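You operate a simulated robot arm through the tools that you are given. There is no shell and no other tool. Be economical: measure what you need, move in short steps, check, and stop when the job is done.

You are at the controls of a simulated robot arm. One attempt, no reset.

## Task
Glue the red block on the slab and clamp it till it sets.
Fine: the slab in the red clamp; dab with the glue pen, put the pen back, open the clamp at the end.

The check looks at the end state, three seconds after you hand in, the way a careful person would. Anything else that was tipped, shoved, dropped, spilled or broken makes it a failure.

## Robot
A 6-joint arm with a two-finger parallel gripper, fixed in place. Base frame: the origin is at the foot of the arm, x ahead of it, y to its left, z up; the work surface is at about z = 850. Lengths are in mm, angles in rad, forces in N, time in s.
With the tool pointing down near the work surface it reaches from about 320 to 700 mm from the base axis. Its first joint turns from -2.897 to 2.897 rad. Payload 4.1 kg.
The TCP is the grasp point between the finger pads, 23 mm short of the fingertips. In the tool frame z runs along the fingers and y along their closing line. The gripper opens to 94 mm. The fingers are 38 mm wide and 10 mm thick; the gripper's body (54 by 96 mm) begins 39 mm behind the TCP.
Orientation is that of the tool frame in the base frame, as a unit quaternion [x, y, z, w]. With the fingers straight down and closing along the base's y, the tool's x points along the base's -x, its y along +y and its z along -z.

## Interface
- The arm moves only by the tool drive_tool. Its argument "moves" is a list of rows, each an object (a shift or turn left out is 0, a gripper value left out holds the last) with "travel": the shift along the base's x, y, z in units of 300 mm (1.0 is 300 mm), a list of three; "turn": the turn, a rotation vector about the base's x, y, z in units of 90 degrees (1.0 is 90 degrees), a list of three; "claw": the opening, from 0 (shut) to 1 (fully open). In form: [{"travel": [tx, ty, tz], "turn": [rx, ry, rz], "claw": claw}, ...]. A call has 1 to 10 rows; each row is the pose to reach, as a shift and turn from the pose commanded when the call began. A call with a number of a shift or a turn outside -1 to 1 is refused whole. Rows are played at 5 a second. More than 50 mm and 0.15 rad between two rows, or a gripper value outside its range, and nothing of the call is played. A pose out of reach is approached as far as the arm can. The call stops where the force on the tool passes 40 N (or 10 N more than at its start, if that is more) or the arm is blocked; 0.2 s more then pass. Each finger travels about 45 mm/s and halts on what it meets, pressing with about 32 N; the grip force reading is that of the motor and also rises with nothing between the fingers. The clock runs only during rows and for 0.2 s after the last one: add rows that repeat a pose to give the fingers time. It gives the time, the measured TCP pose, the force on the tool (base axes), the opening and the grip force at its end, in the units of the frame above (readings bear some noise), and new pictures: "views" is both (left out), scene, wrist or none.
- Cameras (640 x 400 px; columns grow to the right, rows downward): "scene" is fixed at [399.8, -648.8, 1431.8]; the picture's right is [0.98, 0.21, 0.00], its down [0.06, -0.28, -0.96] and it looks along [-0.20, 0.94, -0.28] (base axes); focal length 330 px, centre (320, 200). "wrist" rides on the gripper at [-39, 0, -44] in the tool frame; the picture's right is [0.00, -1.00, 0.00], its down [0.97, 0.00, -0.24] and it looks along [0.24, 0.00, 0.97] (tool axes); focal length 218 px, centre (320, 200). There is no depth. A picture from a camera that has moved, and an enlarged one, comes with that camera's place and axes in the base frame and with its lens.
- raise_lower(by): slides the trunk up (or, below 0, down) by that many mm; the arm rides with it, the base frame stays. It gives what a move gives, with no picture.
- inspect(camera, box): a new picture of the part [left, top, right, bottom] of that camera's present view, enlarged. It takes no simulated time.
- finish_job(): hands the job in; it is judged then, once.

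Go step by step. Nothing tells you positions but the pictures and the camera data: compare them with the known pose of the tool, close in by small moves and look again before you grip or let go. The budget is 120 turns and 150 pictures, counting those below and the enlarged ones. Unless the task says otherwise, let go and move clear before handing in, and close with one line.

The tools are called after "Emit:" by a JSON object that holds its "fn" and its "kwargs". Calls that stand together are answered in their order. drive_tool: Moves the arm, as the interface text tells. Its arguments: {"type":"object","properties":{"moves":{"type":"array"},"views":{"type":"string","enum":["both","scene","wrist","none"]}},"required":["moves"]} The other tools are called the same way: raise_lower (by) slides the trunk up or down; inspect (camera, box) takes an enlarged picture of a part of a camera's view; finish_job () hands the job in.

At the start:

```text
t: 0.0
position: [233.8, 302.2, 1315.9]
ee_rot: [0.001, 1.0, 0.001, 0.0]
ft_force: [0.0, 0.4, 0.1]
gripper_width: 94.0
grasp_force: 0.1
trunk travel left (down, up): [-525.0, 65.0]
```

scene: 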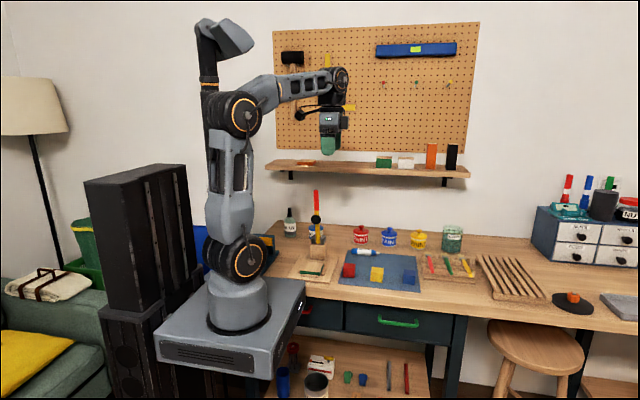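
wrist: 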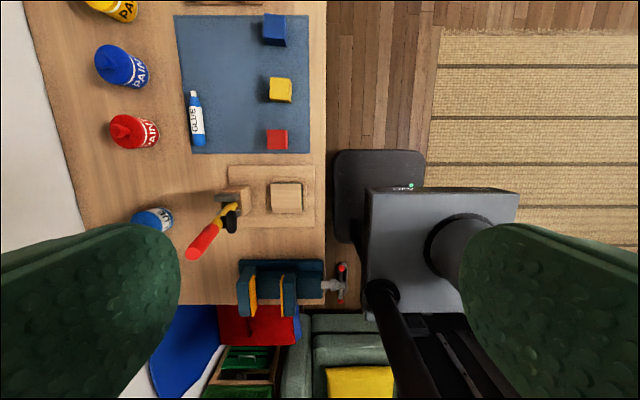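

I see the bench to the robot's left (+y), with a slab on a board, coloured blocks on a blue mat, a glue pen, and some clamp-like tools. I'll enlarge the views before moving.

Emit:
{"fn": "inspect", "kwargs": {"camera": "wrist", "box": [170, 100, 370, 320]}}

Emit:
{"fn": "inspect", "kwargs": {"camera": "scene", "box": [240, 180, 480, 330]}}

```text
1.82 times, centred on (270, 210) of wrist
camera zoom: at [272.7, 302.8, 1359.0], right [0.0, -1.0, 0.0], down [-0.97, 0.0, 0.24], along [-0.24, 0.0, -0.97], focal length 397 px, centre (411, 182)
```

zoom: 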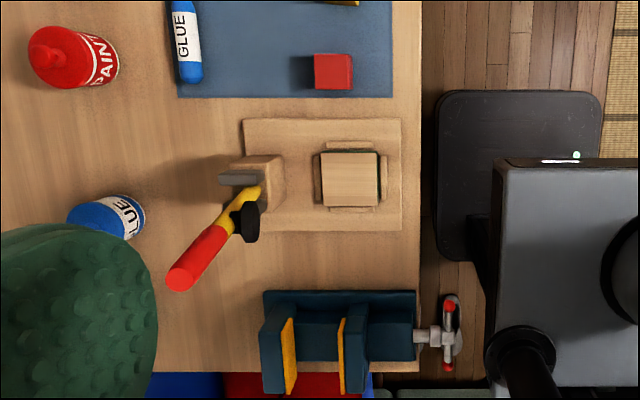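

```text
2.67 times, centred on (360, 255) of scene
camera zoom: at [399.8, -648.8, 1431.8], right [0.98, 0.21, 0.0], down [0.06, -0.28, -0.96], along [-0.2, 0.94, -0.28], focal length 880 px, centre (213, 53)
```

zoom: 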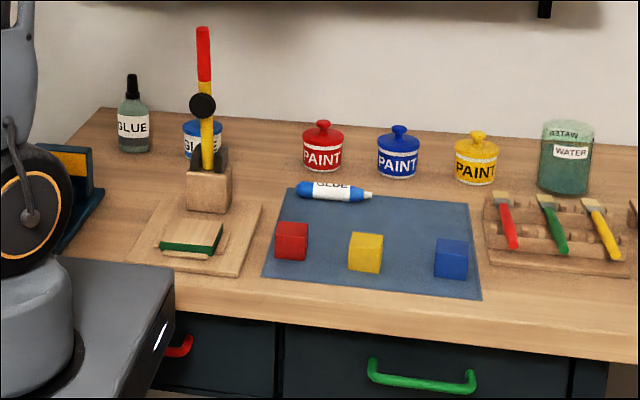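

The red clamp is the upright red-handled toggle beside the slab's nest, about (155, 483). The slab is at about (155, 380), the red block at about (286, 391) and the pen at about (318, 570). I'll move above the mat for a closer look.

Emit:
{"fn": "drive_tool", "kwargs": {"moves": [{"travel": [0.03, 0.07, -0.11]}, {"travel": [0.07, 0.15, -0.22]}, {"travel": [0.1, 0.22, -0.33]}, {"travel": [0.14, 0.3, -0.44]}, {"travel": [0.17, 0.37, -0.55]}, {"travel": [0.21, 0.44, -0.66]}, {"travel": [0.24, 0.52, -0.77]}, {"travel": [0.28, 0.593, -0.887]}, {"travel": [0.28, 0.593, -0.887]}]}}

```text
t: 2.0
position: [317.9, 481.7, 1048.5]
ee_rot: [0.0, 1.0, 0.001, 0.0]
ft_force: [-0.3, 0.0, -0.4]
gripper_width: 94.0
grasp_force: 0.0
trunk travel left (down, up): [-525.0, 65.0]
camera wrist: at [357.3, 480.5, 1092.5], right [0.0, -1.0, 0.0], down [-0.97, 0.0, 0.24], along [-0.24, 0.0, -0.97], focal length 218 px, centre (320, 200)
```

scene: 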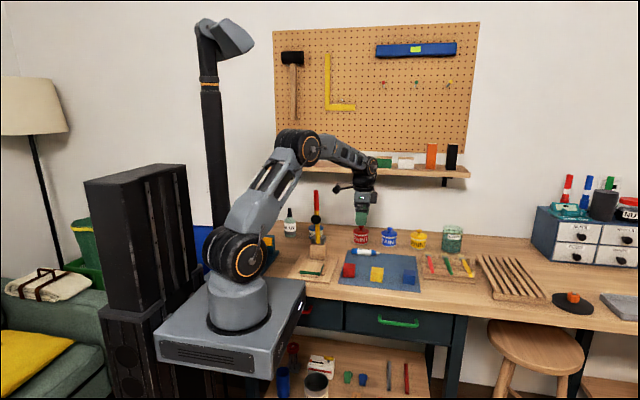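
wrist: 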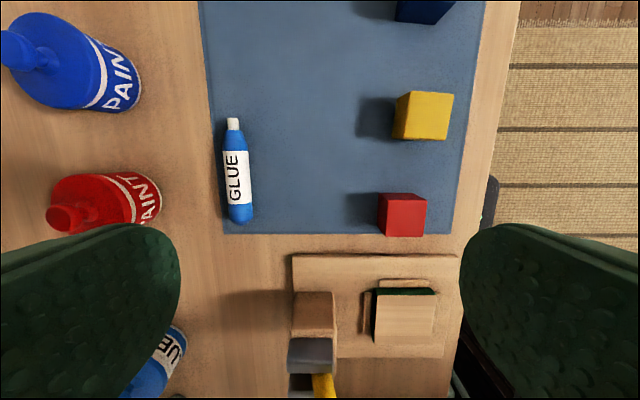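

Emit:
{"fn": "inspect", "kwargs": {"camera": "wrist", "box": [200, 100, 300, 240]}}

Emit:
{"fn": "inspect", "kwargs": {"camera": "wrist", "box": [280, 180, 470, 400]}}

```text
2.86 times, centred on (250, 170) of wrist
camera zoom: at [357.3, 480.5, 1092.5], right [0.0, -1.0, 0.0], down [-0.97, 0.0, 0.24], along [-0.24, 0.0, -0.97], focal length 624 px, centre (520, 286)
```

zoom: 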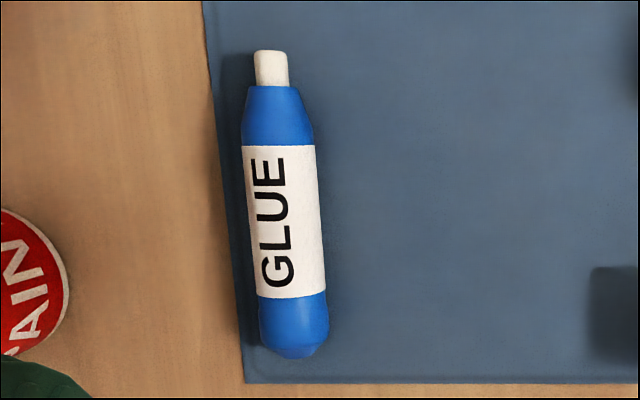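

```text
1.82 times, centred on (375, 290) of wrist
camera zoom: at [357.3, 480.5, 1092.5], right [0.0, -1.0, 0.0], down [-0.97, 0.0, 0.24], along [-0.24, 0.0, -0.97], focal length 397 px, centre (220, 36)
```

zoom: 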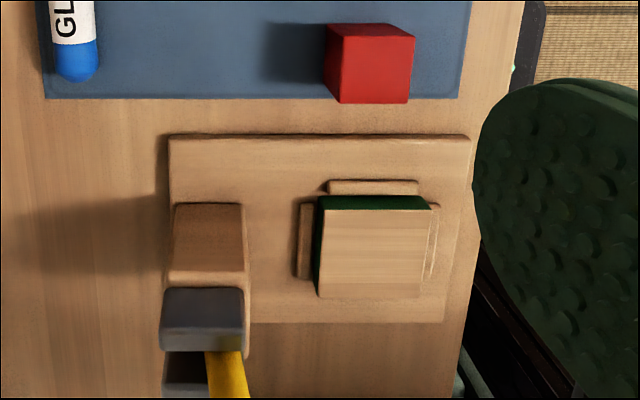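

The glue pen lies along x, from about x=273 to its white tip at about x=385, at y≈568. I'll hover above it with the fingers half open.

Emit:
{"fn": "drive_tool", "kwargs": {"moves": [{"travel": [0.0, 0.1, -0.05], "claw": 0.55}, {"travel": [0.005, 0.2, -0.12], "claw": 0.55}, {"travel": [0.013, 0.293, -0.2], "claw": 0.55}, {"travel": [0.013, 0.293, -0.333], "claw": 0.55}, {"travel": [0.013, 0.293, -0.42], "claw": 0.55}, {"travel": [0.013, 0.293, -0.42], "claw": 0.55}]}}

```text
t: 3.4
position: [320.5, 569.2, 924.2]
ee_rot: [-0.001, 1.0, -0.001, -0.001]
ft_force: [-0.6, 0.1, -0.5]
gripper_width: 51.8
grasp_force: 0.1
trunk travel left (down, up): [-525.0, 65.0]
camera wrist: at [360.4, 569.8, 966.3], right [0.0, -1.0, 0.0], down [-0.97, 0.0, 0.24], along [-0.24, 0.0, -0.97], focal length 218 px, centre (320, 200)
```

scene: 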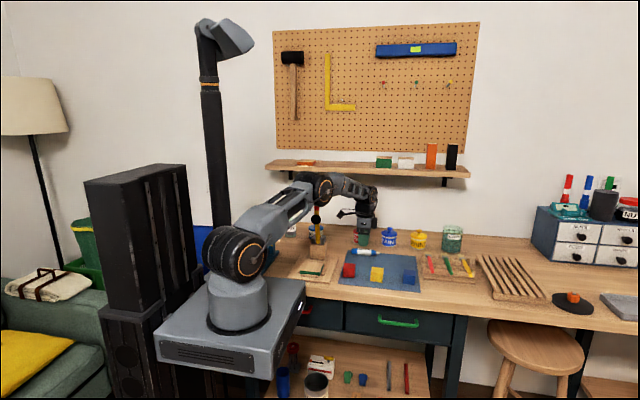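
wrist: 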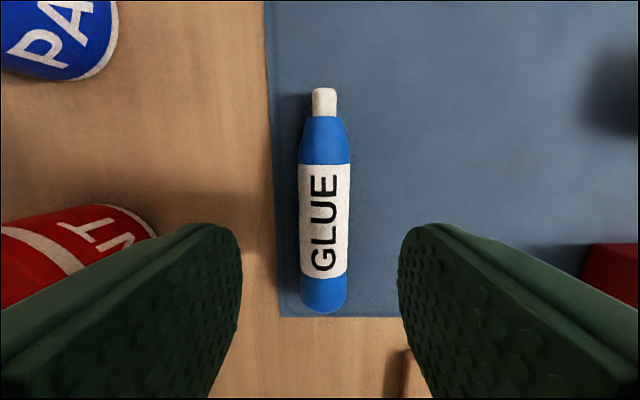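

The pen is centred between the fingers. Next I'll go straight down to z≈879 and close.

Emit:
{"fn": "drive_tool", "kwargs": {"moves": [{"travel": [0, -0.004, -0.07], "claw": 0.55}, {"travel": [0, -0.004, -0.12], "claw": 0.55}, {"travel": [0, -0.004, -0.148], "claw": 0.55}, {"travel": [0, -0.004, -0.148], "claw": 0.55}, {"travel": [0, -0.004, -0.148], "claw": 0.1}, {"travel": [0, -0.004, -0.148], "claw": 0.1}, {"travel": [0, -0.004, -0.148], "claw": 0.1}, {"travel": [0, -0.004, -0.148], "claw": 0.1}], "views": "wrist"}}

```text
t: 5.2
position: [321.2, 566.6, 878.3]
ee_rot: [0.0, 1.0, 0.0, -0.001]
ft_force: [-0.2, 0.5, 0.2]
gripper_width: 23.2
grasp_force: 31.9
trunk travel left (down, up): [-525.0, 65.0]
camera wrist: at [360.3, 567.5, 921.7], right [0.0, -1.0, 0.0], down [-0.97, 0.0, 0.24], along [-0.24, 0.0, -0.97], focal length 218 px, centre (320, 200)
```

wrist: 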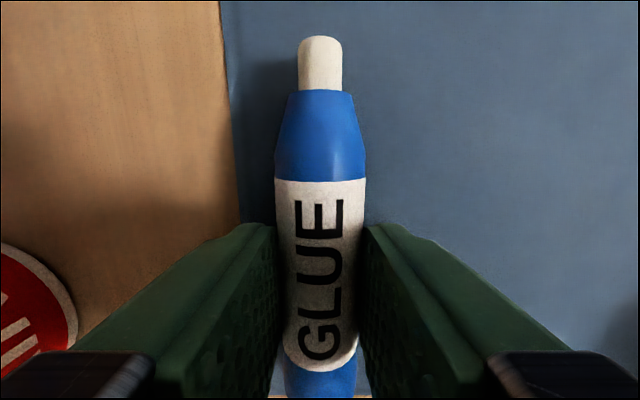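

The pen is gripped (width 23 mm), with its tip about 63 mm ahead of the TCP. I'll lift it and carry it round the -y side, clear of the clamp handle, pitching the tip down on the way.

Emit:
{"fn": "drive_tool", "kwargs": {"moves": [{"travel": [0, 0, 0.1]}, {"travel": [0, 0, 0.22]}, {"travel": [0, -0.08, 0.34]}, {"travel": [0, -0.2, 0.4], "turn": [0, 0.08, 0]}, {"travel": [0, -0.33, 0.4], "turn": [0, 0.165, 0]}, {"travel": [0, -0.46, 0.4], "turn": [0, 0.25, 0]}, {"travel": [0, -0.57, 0.4], "turn": [0, 0.335, 0]}, {"travel": [-0.05, -0.623, 0.4], "turn": [0, 0.42, 0]}, {"travel": [-0.15, -0.623, 0.4], "turn": [0, 0.505, 0]}, {"travel": [-0.25, -0.623, 0.4], "turn": [0, 0.59, 0]}]}}

```text
t: 7.4
position: [245.3, 380.1, 998.8]
ee_rot: [-0.001, 0.894, -0.001, -0.448]
ft_force: [-0.5, -0.7, 0.3]
gripper_width: 23.2
grasp_force: 32.7
trunk travel left (down, up): [-525.0, 65.0]
camera wrist: at [304.5, 381.0, 993.5], right [0.0, -1.0, 0.0], down [-0.39, 0.0, 0.92], along [-0.92, 0.0, -0.39], focal length 218 px, centre (320, 200)
```

scene: 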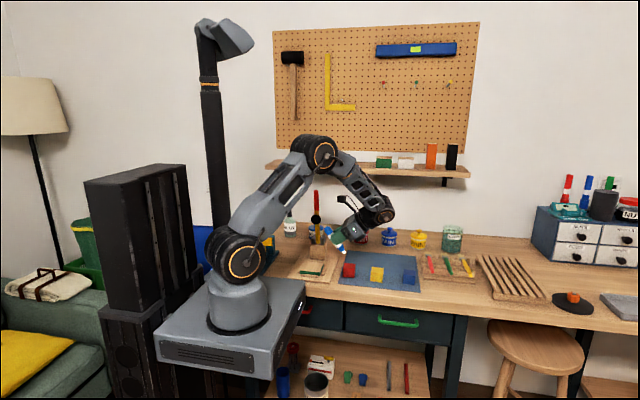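
wrist: 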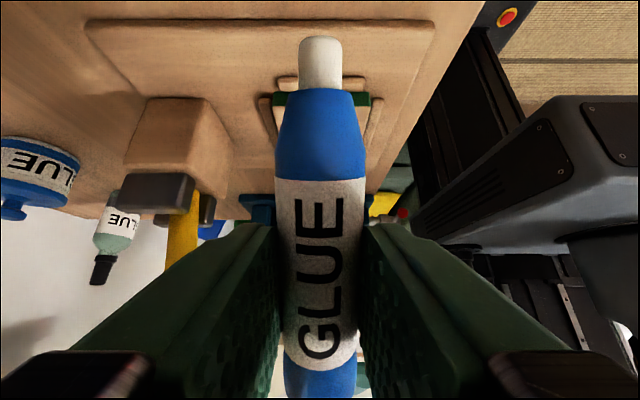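

The slab is centred in y, its +x edge is at about 190 and its centre at about x=157. I'll bring the tip over the centre, roughly 12 mm above.

Emit:
{"fn": "drive_tool", "kwargs": {"moves": [{"travel": [-0.13, 0, 0]}, {"travel": [-0.26, 0, 0]}, {"travel": [-0.381, 0, 0]}, {"travel": [-0.381, 0, -0.1]}, {"travel": [-0.381, 0, -0.17]}, {"travel": [-0.381, 0, -0.17]}]}}

Emit:
{"fn": "inspect", "kwargs": {"camera": "scene", "box": [270, 180, 390, 300]}}

```text
t: 8.8
position: [132.5, 380.0, 948.1]
ee_rot: [0.0, 0.895, 0.0, -0.447]
ft_force: [0.3, -0.2, -0.6]
gripper_width: 23.0
grasp_force: 31.9
trunk travel left (down, up): [-525.0, 65.0]
camera wrist: at [191.1, 380.4, 942.5], right [0.0, -1.0, 0.0], down [-0.39, 0.0, 0.92], along [-0.92, 0.0, -0.39], focal length 218 px, centre (320, 200)
```

scene: 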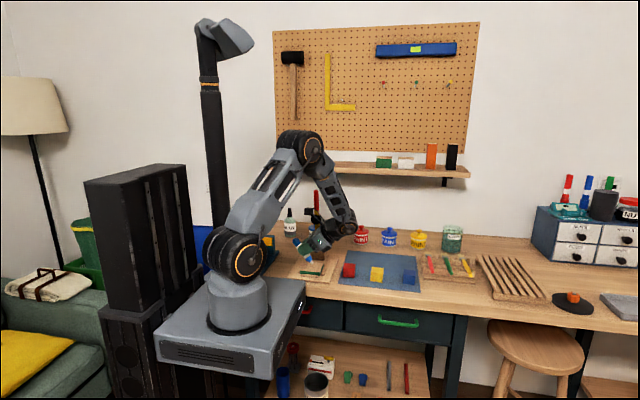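
wrist: 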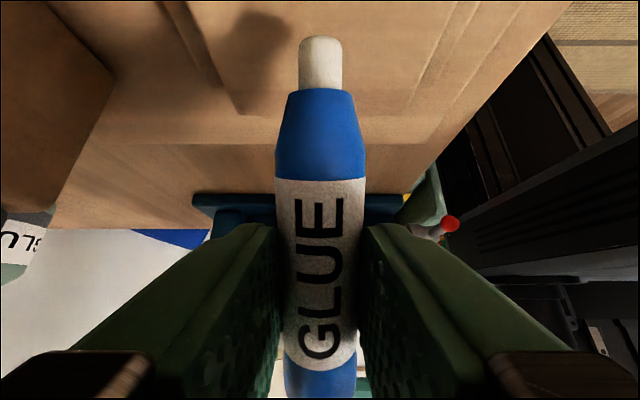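

```text
3.33 times, centred on (330, 240) of scene
camera zoom: at [399.8, -648.8, 1431.8], right [0.98, 0.21, 0.0], down [0.06, -0.28, -0.96], along [-0.2, 0.94, -0.28], focal length 1100 px, centre (287, 67)
```

zoom: 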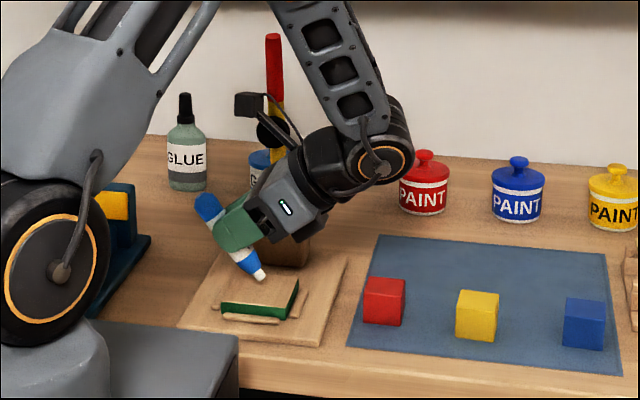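

The tip is above the slab centre, about 13 to 18 mm up. I'll lower it gently.

Emit:
{"fn": "drive_tool", "kwargs": {"moves": [{"travel": [0, 0, -0.02]}, {"travel": [0, 0, -0.035]}, {"travel": [0, 0, -0.04]}, {"travel": [0, 0, -0.043]}, {"travel": [0, 0, -0.043]}], "views": "wrist"}}

Emit:
{"fn": "inspect", "kwargs": {"camera": "scene", "box": [290, 230, 350, 290]}}

```text
t: 10.0
position: [131.5, 379.8, 936.1]
ee_rot: [0.0, 0.895, 0.001, -0.446]
ft_force: [-4.6, 2.0, 26.4]
gripper_width: 23.3
grasp_force: 31.4
trunk travel left (down, up): [-525.0, 65.0]
camera wrist: at [189.9, 380.2, 930.7], right [0.0, -1.0, 0.0], down [-0.39, 0.0, 0.92], along [-0.92, 0.0, -0.39], focal length 218 px, centre (320, 200)
```

wrist: 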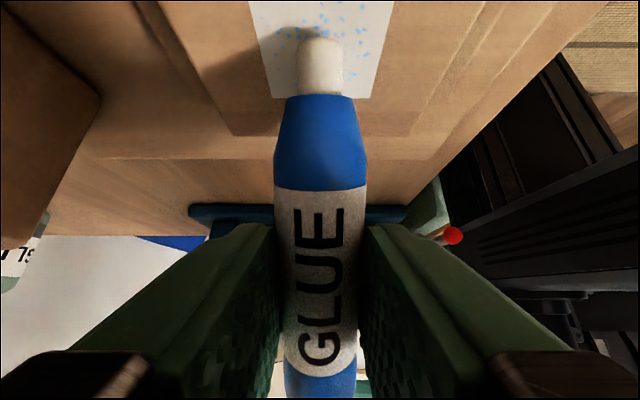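

```text
6.67 times, centred on (320, 260) of scene
camera zoom: at [399.8, -648.8, 1431.8], right [0.98, 0.21, 0.0], down [0.06, -0.28, -0.96], along [-0.2, 0.94, -0.28], focal length 2201 px, centre (320, -200)
```

zoom: 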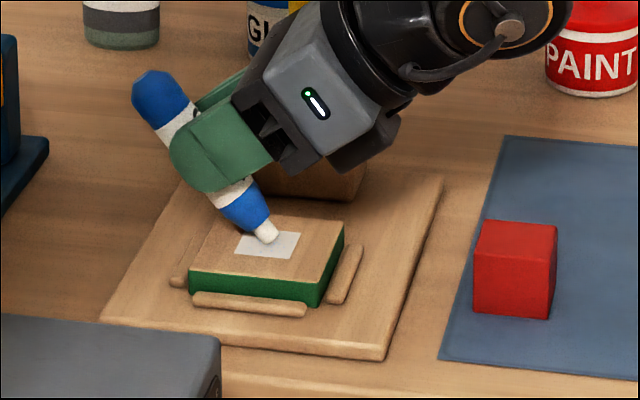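

A white glue patch is now on the slab. I'll carry the pen back along the same route, levelling it out.

Emit:
{"fn": "drive_tool", "kwargs": {"moves": [{"travel": [0, 0, 0.12]}, {"travel": [0.1, 0, 0.2], "turn": [0, -0.08, 0]}, {"travel": [0.23, 0, 0.21], "turn": [0, -0.165, 0]}, {"travel": [0.36, 0, 0.21], "turn": [0, -0.25, 0]}, {"travel": [0.49, 0.05, 0.21], "turn": [0, -0.335, 0]}, {"travel": [0.6, 0.15, 0.21], "turn": [0, -0.42, 0]}, {"travel": [0.63, 0.28, 0.21], "turn": [0, -0.505, 0]}, {"travel": [0.63, 0.42, 0.21], "turn": [0, -0.59, 0]}, {"travel": [0.63, 0.56, 0.2], "turn": [0, -0.59, 0]}, {"travel": [0.63, 0.623, 0.1], "turn": [0, -0.59, 0]}], "views": "wrist"}}

```text
t: 12.2
position: [320.6, 568.0, 965.9]
ee_rot: [-0.001, 1.0, 0.0, -0.001]
ft_force: [-0.8, -0.4, -0.4]
gripper_width: 23.1
grasp_force: 31.7
trunk travel left (down, up): [-525.0, 65.0]
camera wrist: at [359.6, 568.5, 1009.0], right [0.0, -1.0, 0.0], down [-0.97, 0.0, 0.24], along [-0.24, 0.0, -0.97], focal length 218 px, centre (320, 200)
```

wrist: 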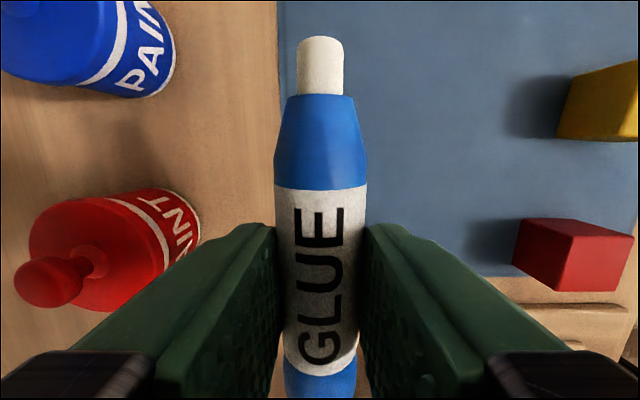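

I'm above the pen's original spot, so I'll lower it gently, checking the force before release.

Emit:
{"fn": "drive_tool", "kwargs": {"moves": [{"travel": [0, -0.002, -0.12]}, {"travel": [0, -0.002, -0.22]}, {"travel": [0, -0.002, -0.265]}, {"travel": [0, -0.002, -0.28]}, {"travel": [0, -0.002, -0.28]}], "views": "wrist"}}

```text
t: 13.4
position: [321.1, 566.8, 880.4]
ee_rot: [0.0, 1.0, 0.001, 0.0]
ft_force: [0.0, -0.9, -0.8]
gripper_width: 23.1
grasp_force: 32.0
trunk travel left (down, up): [-525.0, 65.0]
camera wrist: at [359.7, 566.7, 924.6], right [0.0, -1.0, 0.0], down [-0.97, 0.0, 0.24], along [-0.24, 0.0, -0.97], focal length 218 px, centre (320, 200)
```

wrist: 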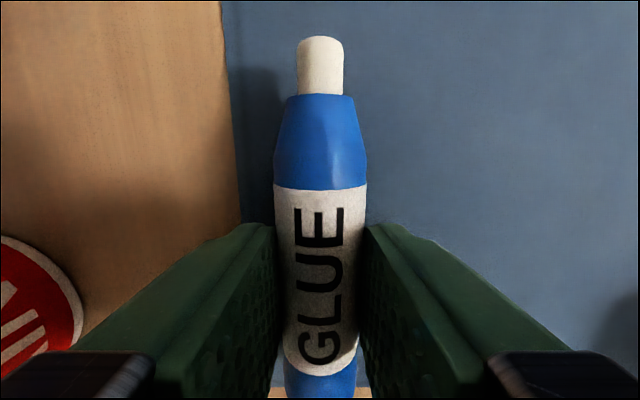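

There's no contact yet, so I'll lower a further 2.5 mm, then open and rise.

Emit:
{"fn": "drive_tool", "kwargs": {"moves": [{"travel": [0, 0, -0.005]}, {"travel": [0, 0, -0.0085]}, {"travel": [0, 0, -0.0085], "claw": 0.3}, {"travel": [0, 0, -0.0085], "claw": 0.5}, {"travel": [0, 0, -0.0085], "claw": 0.55}, {"travel": [0, 0, 0.05], "claw": 0.55}, {"travel": [0, 0, 0.15], "claw": 0.55}, {"travel": [0, 0, 0.3], "claw": 0.55}], "views": "wrist"}}

```text
t: 15.2
position: [319.8, 566.5, 970.2]
ee_rot: [0.0, 1.0, 0.0, 0.0]
ft_force: [-0.7, 0.4, 0.8]
gripper_width: 51.7
grasp_force: 0.1
trunk travel left (down, up): [-525.0, 65.0]
camera wrist: at [359.5, 566.4, 1013.6], right [0.0, -1.0, 0.0], down [-0.97, 0.0, 0.24], along [-0.24, 0.0, -0.97], focal length 218 px, centre (320, 200)
```

wrist: 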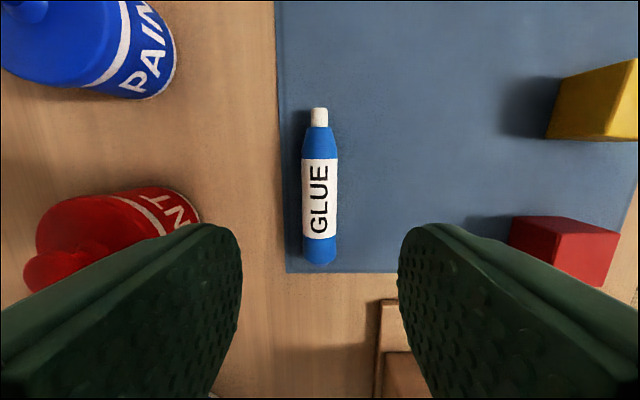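

The pen is back where it lay. Next I'll hover over the red block.

Emit:
{"fn": "drive_tool", "kwargs": {"moves": [{"travel": [-0.03, -0.14, 0], "claw": 0.8}, {"travel": [-0.06, -0.28, 0], "claw": 0.8}, {"travel": [-0.09, -0.42, 0], "claw": 0.8}, {"travel": [-0.11, -0.565, 0], "claw": 0.8}, {"travel": [-0.11, -0.565, 0], "claw": 0.8}], "views": "wrist"}}

```text
t: 16.4
position: [287.9, 395.5, 970.5]
ee_rot: [0.0, 1.0, 0.0, 0.0]
ft_force: [0.1, 0.1, 0.1]
gripper_width: 75.2
grasp_force: 0.1
trunk travel left (down, up): [-525.0, 65.0]
camera wrist: at [326.6, 396.1, 1013.6], right [0.0, -1.0, 0.0], down [-0.97, 0.0, 0.24], along [-0.24, 0.0, -0.97], focal length 218 px, centre (320, 200)
```

wrist: 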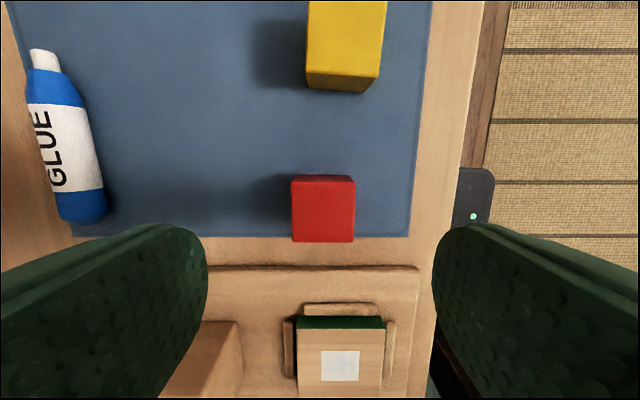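

The red block (about 38 mm) is at about (288.5, 394.6) and the glue patch at about (157, 380). I'll go down, grip the block and lift it.

Emit:
{"fn": "drive_tool", "kwargs": {"moves": [{"travel": [0, -0.003, -0.13], "claw": 0.8}, {"travel": [0, -0.003, -0.23], "claw": 0.8}, {"travel": [0, -0.003, -0.28], "claw": 0.8}, {"travel": [0, -0.003, -0.302], "claw": 0.8}, {"travel": [0, -0.003, -0.302], "claw": 0.3}, {"travel": [0, -0.003, -0.302], "claw": 0.3}, {"travel": [0, -0.003, -0.302], "claw": 0.3}, {"travel": [0, -0.003, -0.302], "claw": 0.3}], "views": "wrist"}}

```text
t: 18.2
position: [288.8, 396.1, 879.9]
ee_rot: [0.0, 1.0, 0.0, 0.0]
ft_force: [0.1, 0.6, -0.9]
gripper_width: 39.4
grasp_force: 31.8
trunk travel left (down, up): [-525.0, 65.0]
camera wrist: at [327.7, 396.4, 923.4], right [0.0, -1.0, 0.0], down [-0.97, 0.0, 0.24], along [-0.24, 0.0, -0.97], focal length 218 px, centre (320, 200)
```

wrist: 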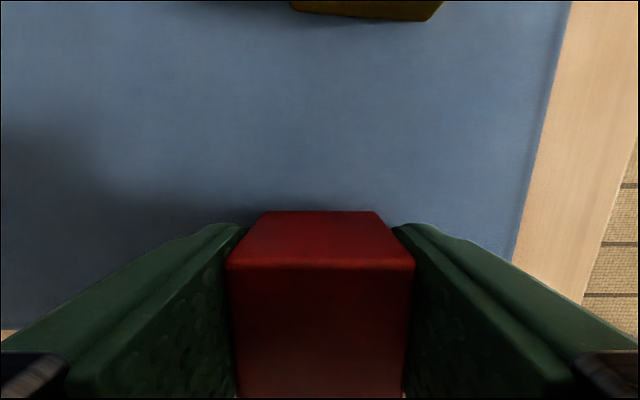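

Block gripped (39.4 mm), centred on the TCP. I'll carry it over the slab.

Emit:
{"fn": "drive_tool", "kwargs": {"moves": [{"travel": [0, 0, 0.1]}, {"travel": [0, 0, 0.2]}, {"travel": [-0.14, -0.02, 0.2]}, {"travel": [-0.29, -0.04, 0.2]}, {"travel": [-0.436, -0.053, 0.2]}, {"travel": [-0.436, -0.053, 0.14]}, {"travel": [-0.436, -0.053, 0.14]}], "views": "wrist"}}

Emit:
{"fn": "inspect", "kwargs": {"camera": "scene", "box": [280, 200, 360, 290]}}

```text
t: 19.8
position: [158.2, 380.9, 921.9]
ee_rot: [0.0, 1.0, 0.0, -0.001]
ft_force: [-0.4, -0.3, -0.2]
gripper_width: 39.1
grasp_force: 32.0
trunk travel left (down, up): [-525.0, 65.0]
camera wrist: at [196.9, 380.6, 964.8], right [0.0, -1.0, 0.0], down [-0.97, 0.0, 0.24], along [-0.24, 0.0, -0.97], focal length 218 px, centre (320, 200)
```

wrist: 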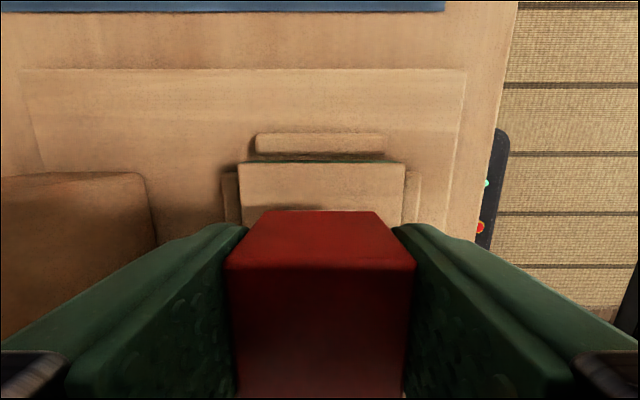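

```text
4.44 times, centred on (320, 245) of scene
camera zoom: at [399.8, -648.8, 1431.8], right [0.98, 0.21, 0.0], down [0.06, -0.28, -0.96], along [-0.2, 0.94, -0.28], focal length 1467 px, centre (320, 0)
```

zoom: 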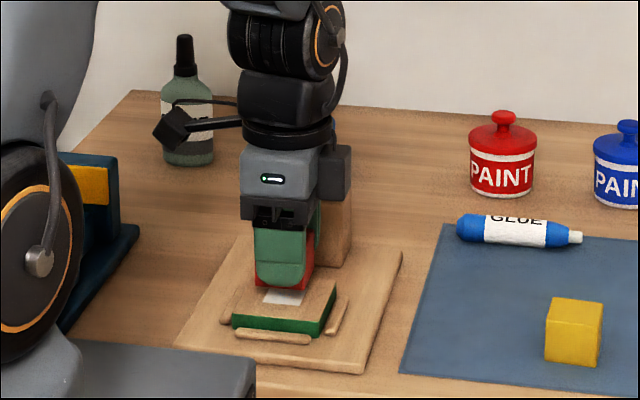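

The block is right over the patch. I'll lower it to contact.

Emit:
{"fn": "drive_tool", "kwargs": {"moves": [{"travel": [0, -0.001, -0.03]}, {"travel": [0, -0.001, -0.05]}, {"travel": [0, -0.001, -0.055]}, {"travel": [0, -0.001, -0.055]}], "views": "none"}}

Emit:
{"fn": "inspect", "kwargs": {"camera": "scene", "box": [295, 235, 345, 285]}}

```text
t: 20.8
position: [157.7, 380.3, 906.1]
ee_rot: [0.0, 1.0, 0.0, -0.001]
ft_force: [0.6, -0.2, 5.1]
gripper_width: 39.2
grasp_force: 32.2
trunk travel left (down, up): [-525.0, 65.0]
```

```text
8.00 times, centred on (320, 260) of scene
camera zoom: at [399.8, -648.8, 1431.8], right [0.98, 0.21, 0.0], down [0.06, -0.28, -0.96], along [-0.2, 0.94, -0.28], focal length 2641 px, centre (320, -280)
```

zoom: 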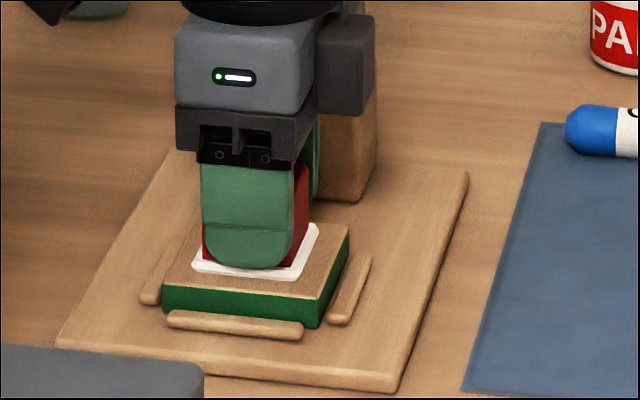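

The block is in contact (5 N) and the glue is spreading. I'll press a touch, release and rise.

Emit:
{"fn": "drive_tool", "kwargs": {"moves": [{"travel": [0, 0, -0.004]}, {"travel": [0, 0, -0.004]}, {"travel": [0, 0, 0.001], "claw": 0.55}, {"travel": [0, 0, 0.001], "claw": 0.65}, {"travel": [0, 0, 0.001], "claw": 0.65}, {"travel": [0, 0, 0.08], "claw": 0.65}, {"travel": [0, 0, 0.2], "claw": 0.65}, {"travel": [0, 0, 0.35], "claw": 0.65}, {"travel": [0, 0, 0.5], "claw": 0.65}, {"travel": [0.16, 0, 0.55], "claw": 0.65}]}}

Emit:
{"fn": "inspect", "kwargs": {"camera": "scene", "box": [270, 170, 370, 290]}}

```text
refused: row 10 steps farther than a row can; nothing moved
```

```text
3.33 times, centred on (320, 230) of scene
camera zoom: at [399.8, -648.8, 1431.8], right [0.98, 0.21, 0.0], down [0.06, -0.28, -0.96], along [-0.2, 0.94, -0.28], focal length 1100 px, centre (320, 100)
```

zoom: 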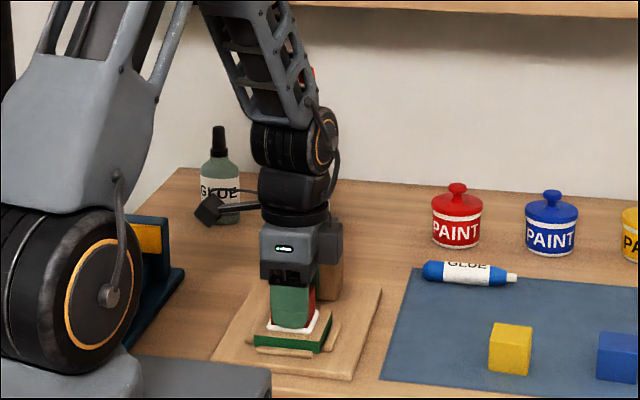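

That call was refused because its last row was too long a step, and nothing moved. I'll resend it with a shorter last step.

Emit:
{"fn": "drive_tool", "kwargs": {"moves": [{"travel": [0, 0, -0.004]}, {"travel": [0, 0, -0.004]}, {"travel": [0, 0, 0.001], "claw": 0.55}, {"travel": [0, 0, 0.001], "claw": 0.65}, {"travel": [0, 0, 0.001], "claw": 0.65}, {"travel": [0, 0, 0.08], "claw": 0.65}, {"travel": [0, 0, 0.2], "claw": 0.65}, {"travel": [0, 0, 0.35], "claw": 0.65}, {"travel": [0, 0, 0.5], "claw": 0.65}, {"travel": [0.14, 0, 0.53], "claw": 0.65}]}}

Emit:
{"fn": "inspect", "kwargs": {"camera": "scene", "box": [270, 170, 370, 290]}}

Emit:
{"fn": "inspect", "kwargs": {"camera": "wrist", "box": [180, 180, 420, 400]}}

```text
t: 23.0
position: [199.8, 380.0, 1063.6]
ee_rot: [0.0, 1.0, 0.0, -0.001]
ft_force: [0.0, 0.6, -0.6]
gripper_width: 61.0
grasp_force: 0.1
trunk travel left (down, up): [-525.0, 65.0]
camera wrist: at [239.2, 380.0, 1107.5], right [0.0, -1.0, 0.0], down [-0.97, 0.0, 0.24], along [-0.24, 0.0, -0.97], focal length 218 px, centre (320, 200)
```

scene: 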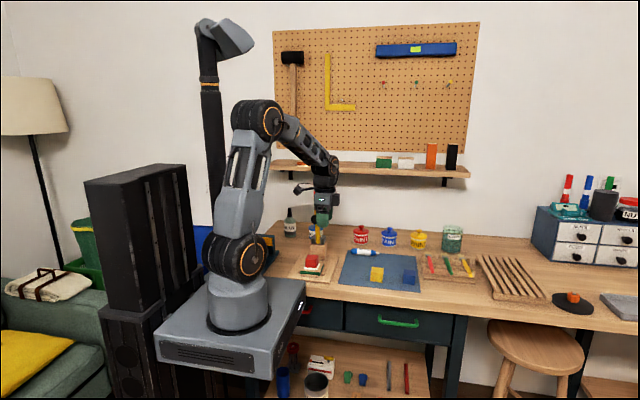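
wrist: 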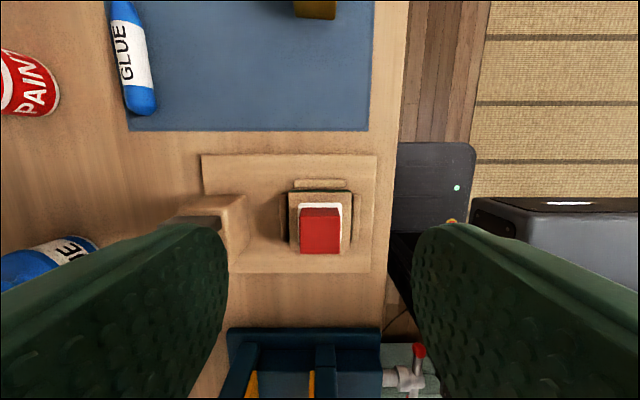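

```text
3.33 times, centred on (320, 230) of scene
camera zoom: at [399.8, -648.8, 1431.8], right [0.98, 0.21, 0.0], down [0.06, -0.28, -0.96], along [-0.2, 0.94, -0.28], focal length 1100 px, centre (320, 100)
```

zoom: 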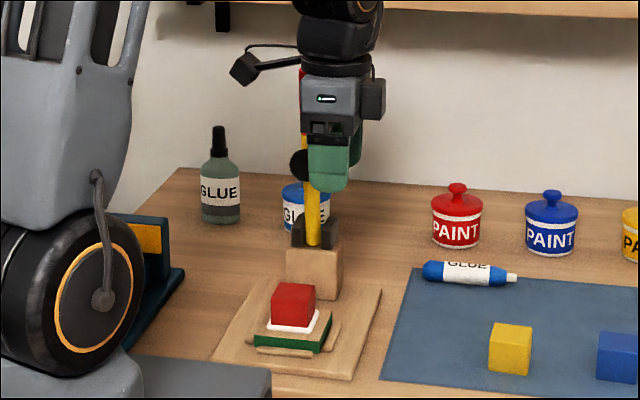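

```text
1.82 times, centred on (300, 290) of wrist
camera zoom: at [239.2, 380.0, 1107.5], right [0.0, -1.0, 0.0], down [-0.97, 0.0, 0.24], along [-0.24, 0.0, -0.97], focal length 397 px, centre (356, 36)
```

zoom: 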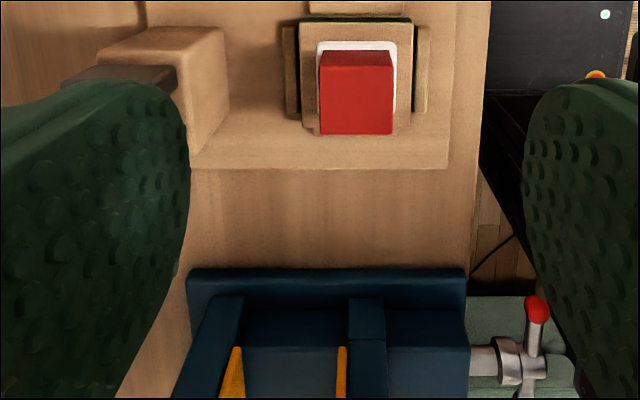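

The block sits square on the slab with glue round it. Before swinging the clamp I want a side view of it, so I'll back off in +x and tilt the wrist camera towards it.

Emit:
{"fn": "drive_tool", "kwargs": {"moves": [{"travel": [0.12, 0, 0], "turn": [0, 0.09, 0]}, {"travel": [0.24, 0, 0], "turn": [0, 0.18, 0]}, {"travel": [0.36, 0, 0], "turn": [0, 0.27, 0]}, {"travel": [0.46, 0.05, 0], "turn": [0, 0.36, 0]}, {"travel": [0.46, 0.15, 0], "turn": [0, 0.45, 0]}, {"travel": [0.46, 0.15, -0.05], "turn": [0, 0.54, 0]}, {"travel": [0.46, 0.15, -0.1], "turn": [0, 0.63, 0]}, {"travel": [0.46, 0.15, -0.1], "turn": [0, 0.7, 0]}, {"travel": [0.46, 0.15, -0.1], "turn": [0, 0.7, 0]}], "views": "both"}}

Emit:
{"fn": "inspect", "kwargs": {"camera": "scene", "box": [280, 180, 350, 290]}}

```text
t: 25.0
position: [337.9, 424.3, 1034.7]
ee_rot: [0.001, 0.852, 0.0, -0.523]
ft_force: [-0.5, 0.1, 0.6]
gripper_width: 61.2
grasp_force: 0.0
trunk travel left (down, up): [-525.0, 65.0]
camera wrist: at [394.6, 425.0, 1019.4], right [0.0, -1.0, 0.0], down [-0.23, 0.0, 0.97], along [-0.97, 0.0, -0.23], focal length 218 px, centre (320, 200)
```

scene: 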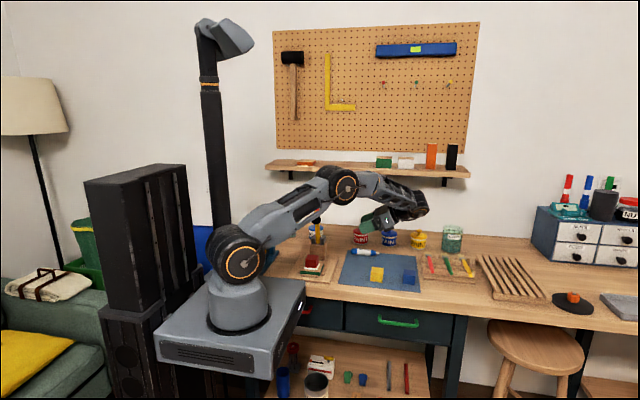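
wrist: 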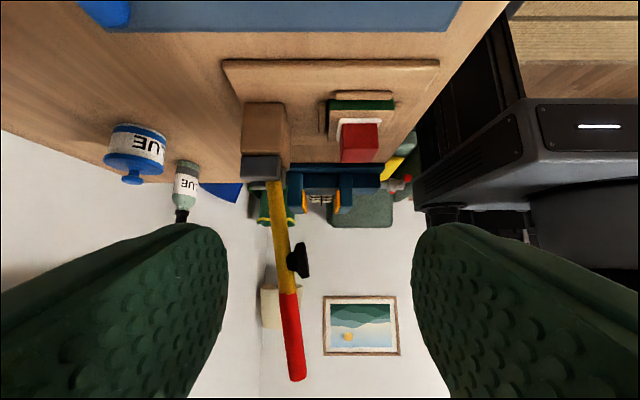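

```text
3.64 times, centred on (315, 235) of scene
camera zoom: at [399.8, -648.8, 1431.8], right [0.98, 0.21, 0.0], down [0.06, -0.28, -0.96], along [-0.2, 0.94, -0.28], focal length 1200 px, centre (338, 73)
```

zoom: 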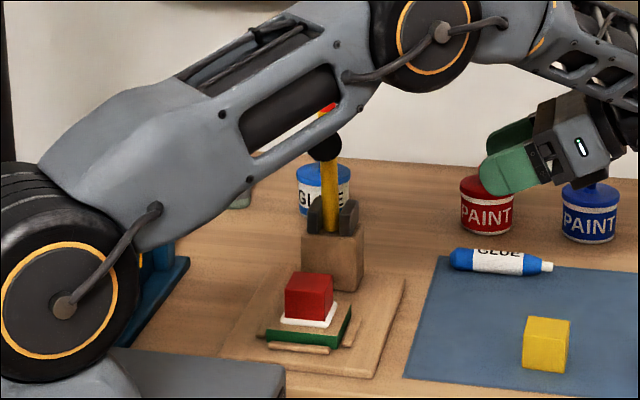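

Emit:
{"fn": "inspect", "kwargs": {"camera": "wrist", "box": [220, 90, 400, 390]}}

Emit:
{"fn": "inspect", "kwargs": {"camera": "wrist", "box": [230, 100, 320, 200]}}

```text
1.33 times, centred on (310, 240) of wrist
camera zoom: at [394.6, 425.0, 1019.4], right [0.0, -1.0, 0.0], down [-0.23, 0.0, 0.97], along [-0.97, 0.0, -0.23], focal length 291 px, centre (333, 147)
```

zoom: 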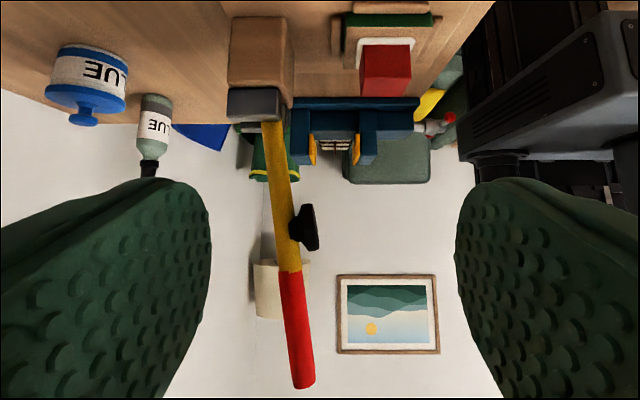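

```text
4.00 times, centred on (275, 150) of wrist
camera zoom: at [394.6, 425.0, 1019.4], right [0.0, -1.0, 0.0], down [-0.23, 0.0, 0.97], along [-0.97, 0.0, -0.23], focal length 873 px, centre (500, 400)
```

zoom: 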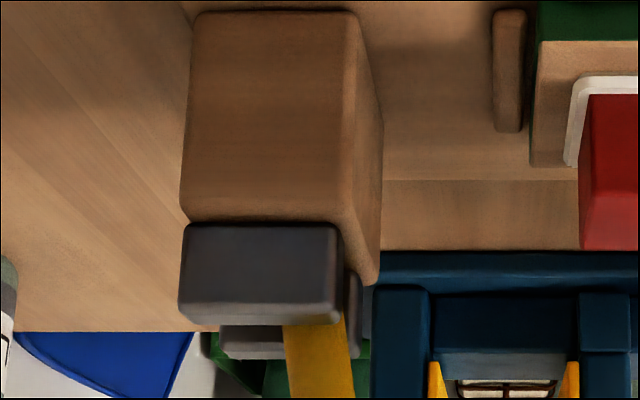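

Side view worked out. The clamp pivot is at about (157, 481, 931), and the handle leans 9° towards -y with its end at about (157, 446, 1137), 209 mm out. The pad is 107 mm out, so it will land on the block. I'll level the tool and go up, then yaw -90° above the handle so the fingers close along x.

Emit:
{"fn": "drive_tool", "kwargs": {"moves": [{"travel": [0, 0, 0.06], "turn": [0, -0.09, 0]}, {"travel": [0, 0, 0.12], "turn": [0, -0.18, 0]}, {"travel": [0, 0, 0.18], "turn": [0, -0.27, 0]}, {"travel": [-0.04, 0, 0.25], "turn": [0, -0.36, 0]}, {"travel": [-0.08, 0, 0.32], "turn": [0, -0.45, 0]}, {"travel": [-0.12, 0, 0.4], "turn": [0, -0.54, 0]}, {"travel": [-0.16, 0, 0.46], "turn": [0, -0.63, 0]}, {"travel": [-0.16, 0, 0.52], "turn": [0, -0.7, 0]}], "views": "none"}}

Emit:
{"fn": "drive_tool", "kwargs": {"moves": [{"turn": [0, 0, -0.094]}, {"turn": [0, 0, -0.188]}, {"turn": [0, 0, -0.282]}, {"turn": [0, 0, -0.376]}, {"turn": [0, 0, -0.47]}, {"turn": [0, 0, -0.564]}, {"turn": [0, 0, -0.658]}, {"turn": [0, 0, -0.752]}, {"turn": [0, 0, -0.846]}, {"turn": [0, 0, -0.94]}], "views": "both"}}

```text
t: 26.8
position: [288.1, 424.1, 1192.0]
ee_rot: [0.0, 1.0, 0.0, 0.002]
ft_force: [-0.3, 0.0, -0.5]
gripper_width: 61.3
grasp_force: 0.1
trunk travel left (down, up): [-525.0, 65.0]
```

```text
t: 29.0
position: [288.8, 424.9, 1191.0]
ee_rot: [0.674, 0.738, 0.0, 0.0]
ft_force: [0.0, -0.7, 0.4]
gripper_width: 61.1
grasp_force: 0.1
trunk travel left (down, up): [-525.0, 65.0]
camera wrist: at [292.8, 386.6, 1234.3], right [-1.0, -0.09, 0.0], down [-0.09, 0.97, 0.24], along [-0.02, 0.24, -0.97], focal length 218 px, centre (320, 200)
```

scene: 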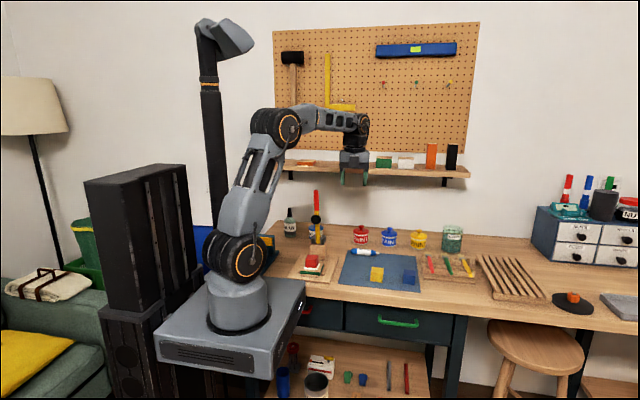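
wrist: 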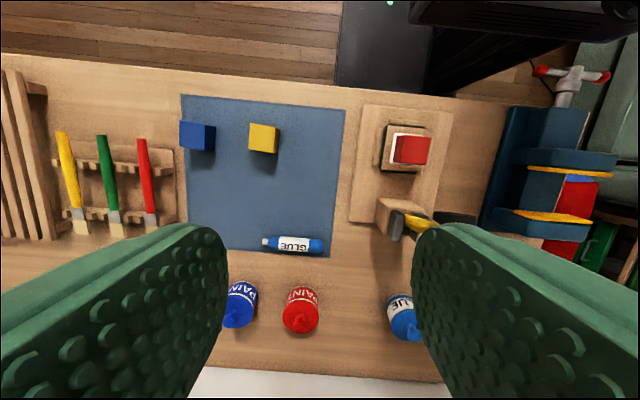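

Emit:
{"fn": "drive_tool", "kwargs": {"moves": [{"travel": [-0.12, 0.02, 0], "turn": [0, 0, -0.06]}, {"travel": [-0.24, 0.04, 0], "turn": [0, 0, -0.06]}, {"travel": [-0.35, 0.05, 0], "turn": [0, 0, -0.06]}, {"travel": [-0.443, 0.06, 0], "turn": [0, 0, -0.06]}, {"travel": [-0.443, 0.085, 0], "turn": [0, 0, -0.06]}, {"travel": [-0.443, 0.085, 0], "turn": [0, 0, -0.06]}], "views": "both"}}

Emit:
{"fn": "inspect", "kwargs": {"camera": "scene", "box": [280, 140, 370, 270]}}

```text
t: 30.4
position: [156.1, 450.4, 1190.0]
ee_rot: [0.706, 0.708, 0.0, 0.001]
ft_force: [0.9, 0.8, -0.4]
gripper_width: 61.0
grasp_force: 0.0
trunk travel left (down, up): [-525.0, 65.0]
camera wrist: at [156.6, 412.0, 1233.8], right [-1.0, 0.0, 0.0], down [0.0, 0.97, 0.24], along [0.0, 0.24, -0.97], focal length 218 px, centre (320, 200)
```

scene: 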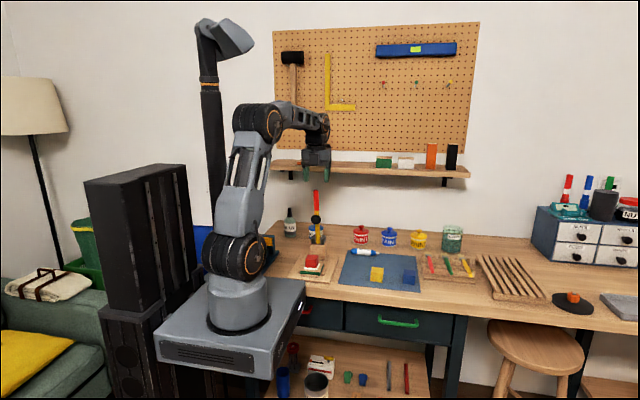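
wrist: 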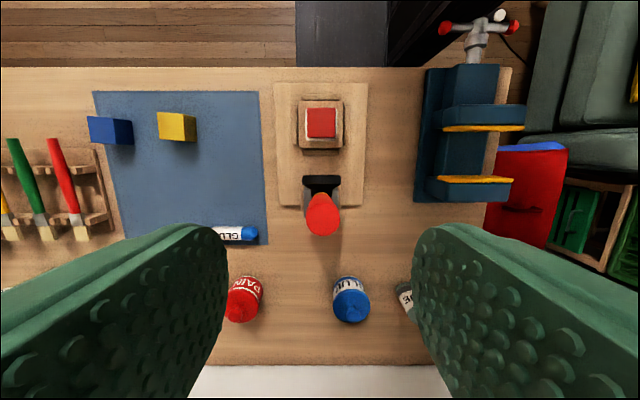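

```text
3.08 times, centred on (325, 205) of scene
camera zoom: at [399.8, -648.8, 1431.8], right [0.98, 0.21, 0.0], down [0.06, -0.28, -0.96], along [-0.2, 0.94, -0.28], focal length 1016 px, centre (305, 185)
```

zoom: 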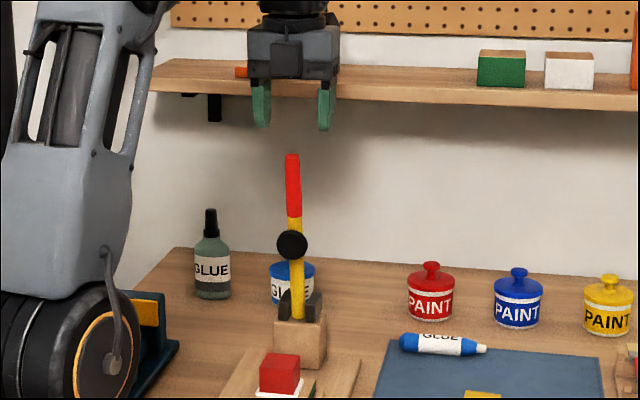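

The handle end is centred between the open fingers. I'll go down over it and close.

Emit:
{"fn": "drive_tool", "kwargs": {"moves": [{"travel": [-0.001, -0.005, -0.09], "claw": 0.65}, {"travel": [-0.001, -0.005, -0.18], "claw": 0.65}, {"travel": [-0.001, -0.005, -0.26], "claw": 0.65}, {"travel": [-0.001, -0.005, -0.26], "claw": 0.65}, {"travel": [-0.001, -0.005, -0.26], "claw": 0.1}, {"travel": [-0.001, -0.005, -0.26], "claw": 0.1}, {"travel": [-0.001, -0.005, -0.26], "claw": 0.1}, {"travel": [-0.001, -0.005, -0.26], "claw": 0.1}, {"travel": [-0.001, -0.005, -0.26], "claw": 0.1}], "views": "wrist"}}

Emit:
{"fn": "inspect", "kwargs": {"camera": "scene", "box": [280, 150, 370, 280]}}

```text
t: 32.4
position: [156.2, 448.6, 1113.1]
ee_rot: [0.707, 0.708, -0.001, 0.0]
ft_force: [-4.2, -1.4, -2.8]
gripper_width: 20.9
grasp_force: 44.4
trunk travel left (down, up): [-525.0, 65.0]
camera wrist: at [155.2, 410.5, 1156.4], right [-1.0, 0.0, 0.0], down [0.0, 0.97, 0.24], along [0.0, 0.24, -0.97], focal length 218 px, centre (320, 200)
```

wrist: 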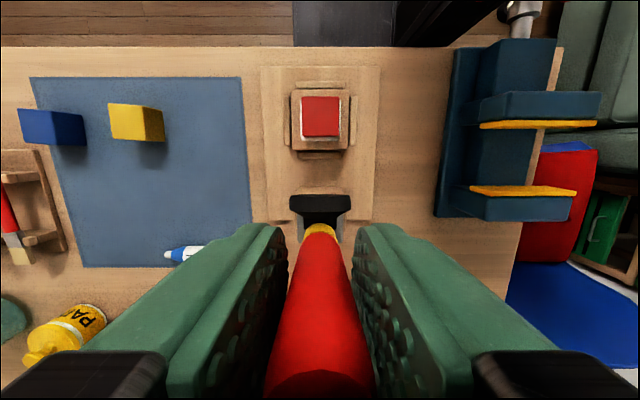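

```text
3.08 times, centred on (325, 215) of scene
camera zoom: at [399.8, -648.8, 1431.8], right [0.98, 0.21, 0.0], down [0.06, -0.28, -0.96], along [-0.2, 0.94, -0.28], focal length 1016 px, centre (305, 154)
```

zoom: 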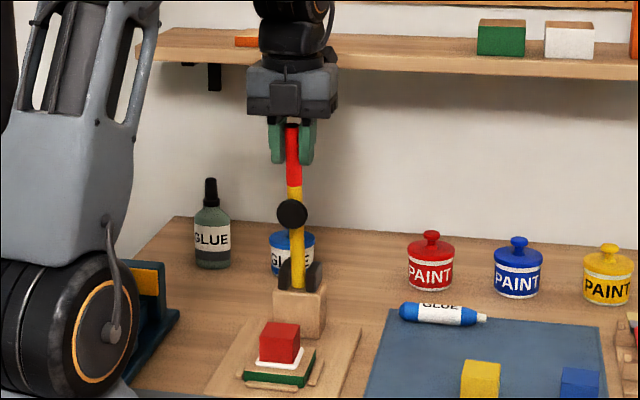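

The handle is gripped (21 mm). I'll start swinging it on the arc towards -y.

Emit:
{"fn": "drive_tool", "kwargs": {"moves": [{"travel": [0, -0.052, -0.011]}, {"travel": [0, -0.103, -0.028]}, {"travel": [0, -0.2, -0.073]}, {"travel": [0, -0.288, -0.135]}, {"travel": [0, -0.288, -0.135]}], "views": "wrist"}}

Emit:
{"fn": "inspect", "kwargs": {"camera": "scene", "box": [280, 150, 370, 280]}}

```text
t: 33.6
position: [154.6, 362.4, 1073.4]
ee_rot: [0.707, 0.707, 0.001, 0.0]
ft_force: [-6.4, 5.1, 4.6]
gripper_width: 20.7
grasp_force: 45.3
trunk travel left (down, up): [-525.0, 65.0]
camera wrist: at [155.2, 323.3, 1116.2], right [-1.0, 0.0, 0.0], down [0.0, 0.97, 0.24], along [0.0, 0.24, -0.97], focal length 218 px, centre (320, 200)
```

wrist: 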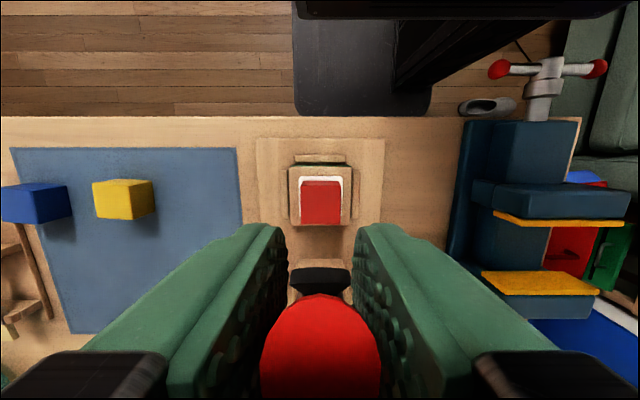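

```text
3.08 times, centred on (325, 215) of scene
camera zoom: at [399.8, -648.8, 1431.8], right [0.98, 0.21, 0.0], down [0.06, -0.28, -0.96], along [-0.2, 0.94, -0.28], focal length 1016 px, centre (305, 154)
```

zoom: 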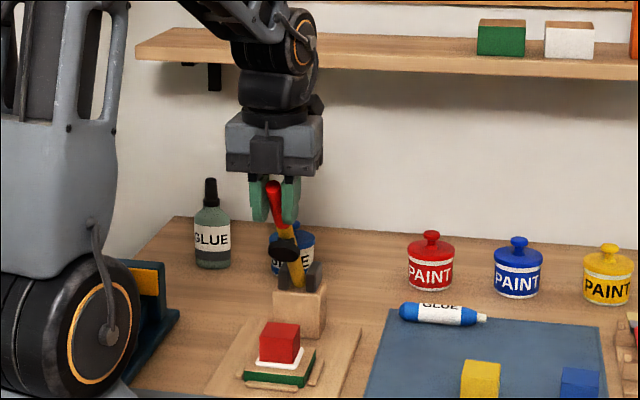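

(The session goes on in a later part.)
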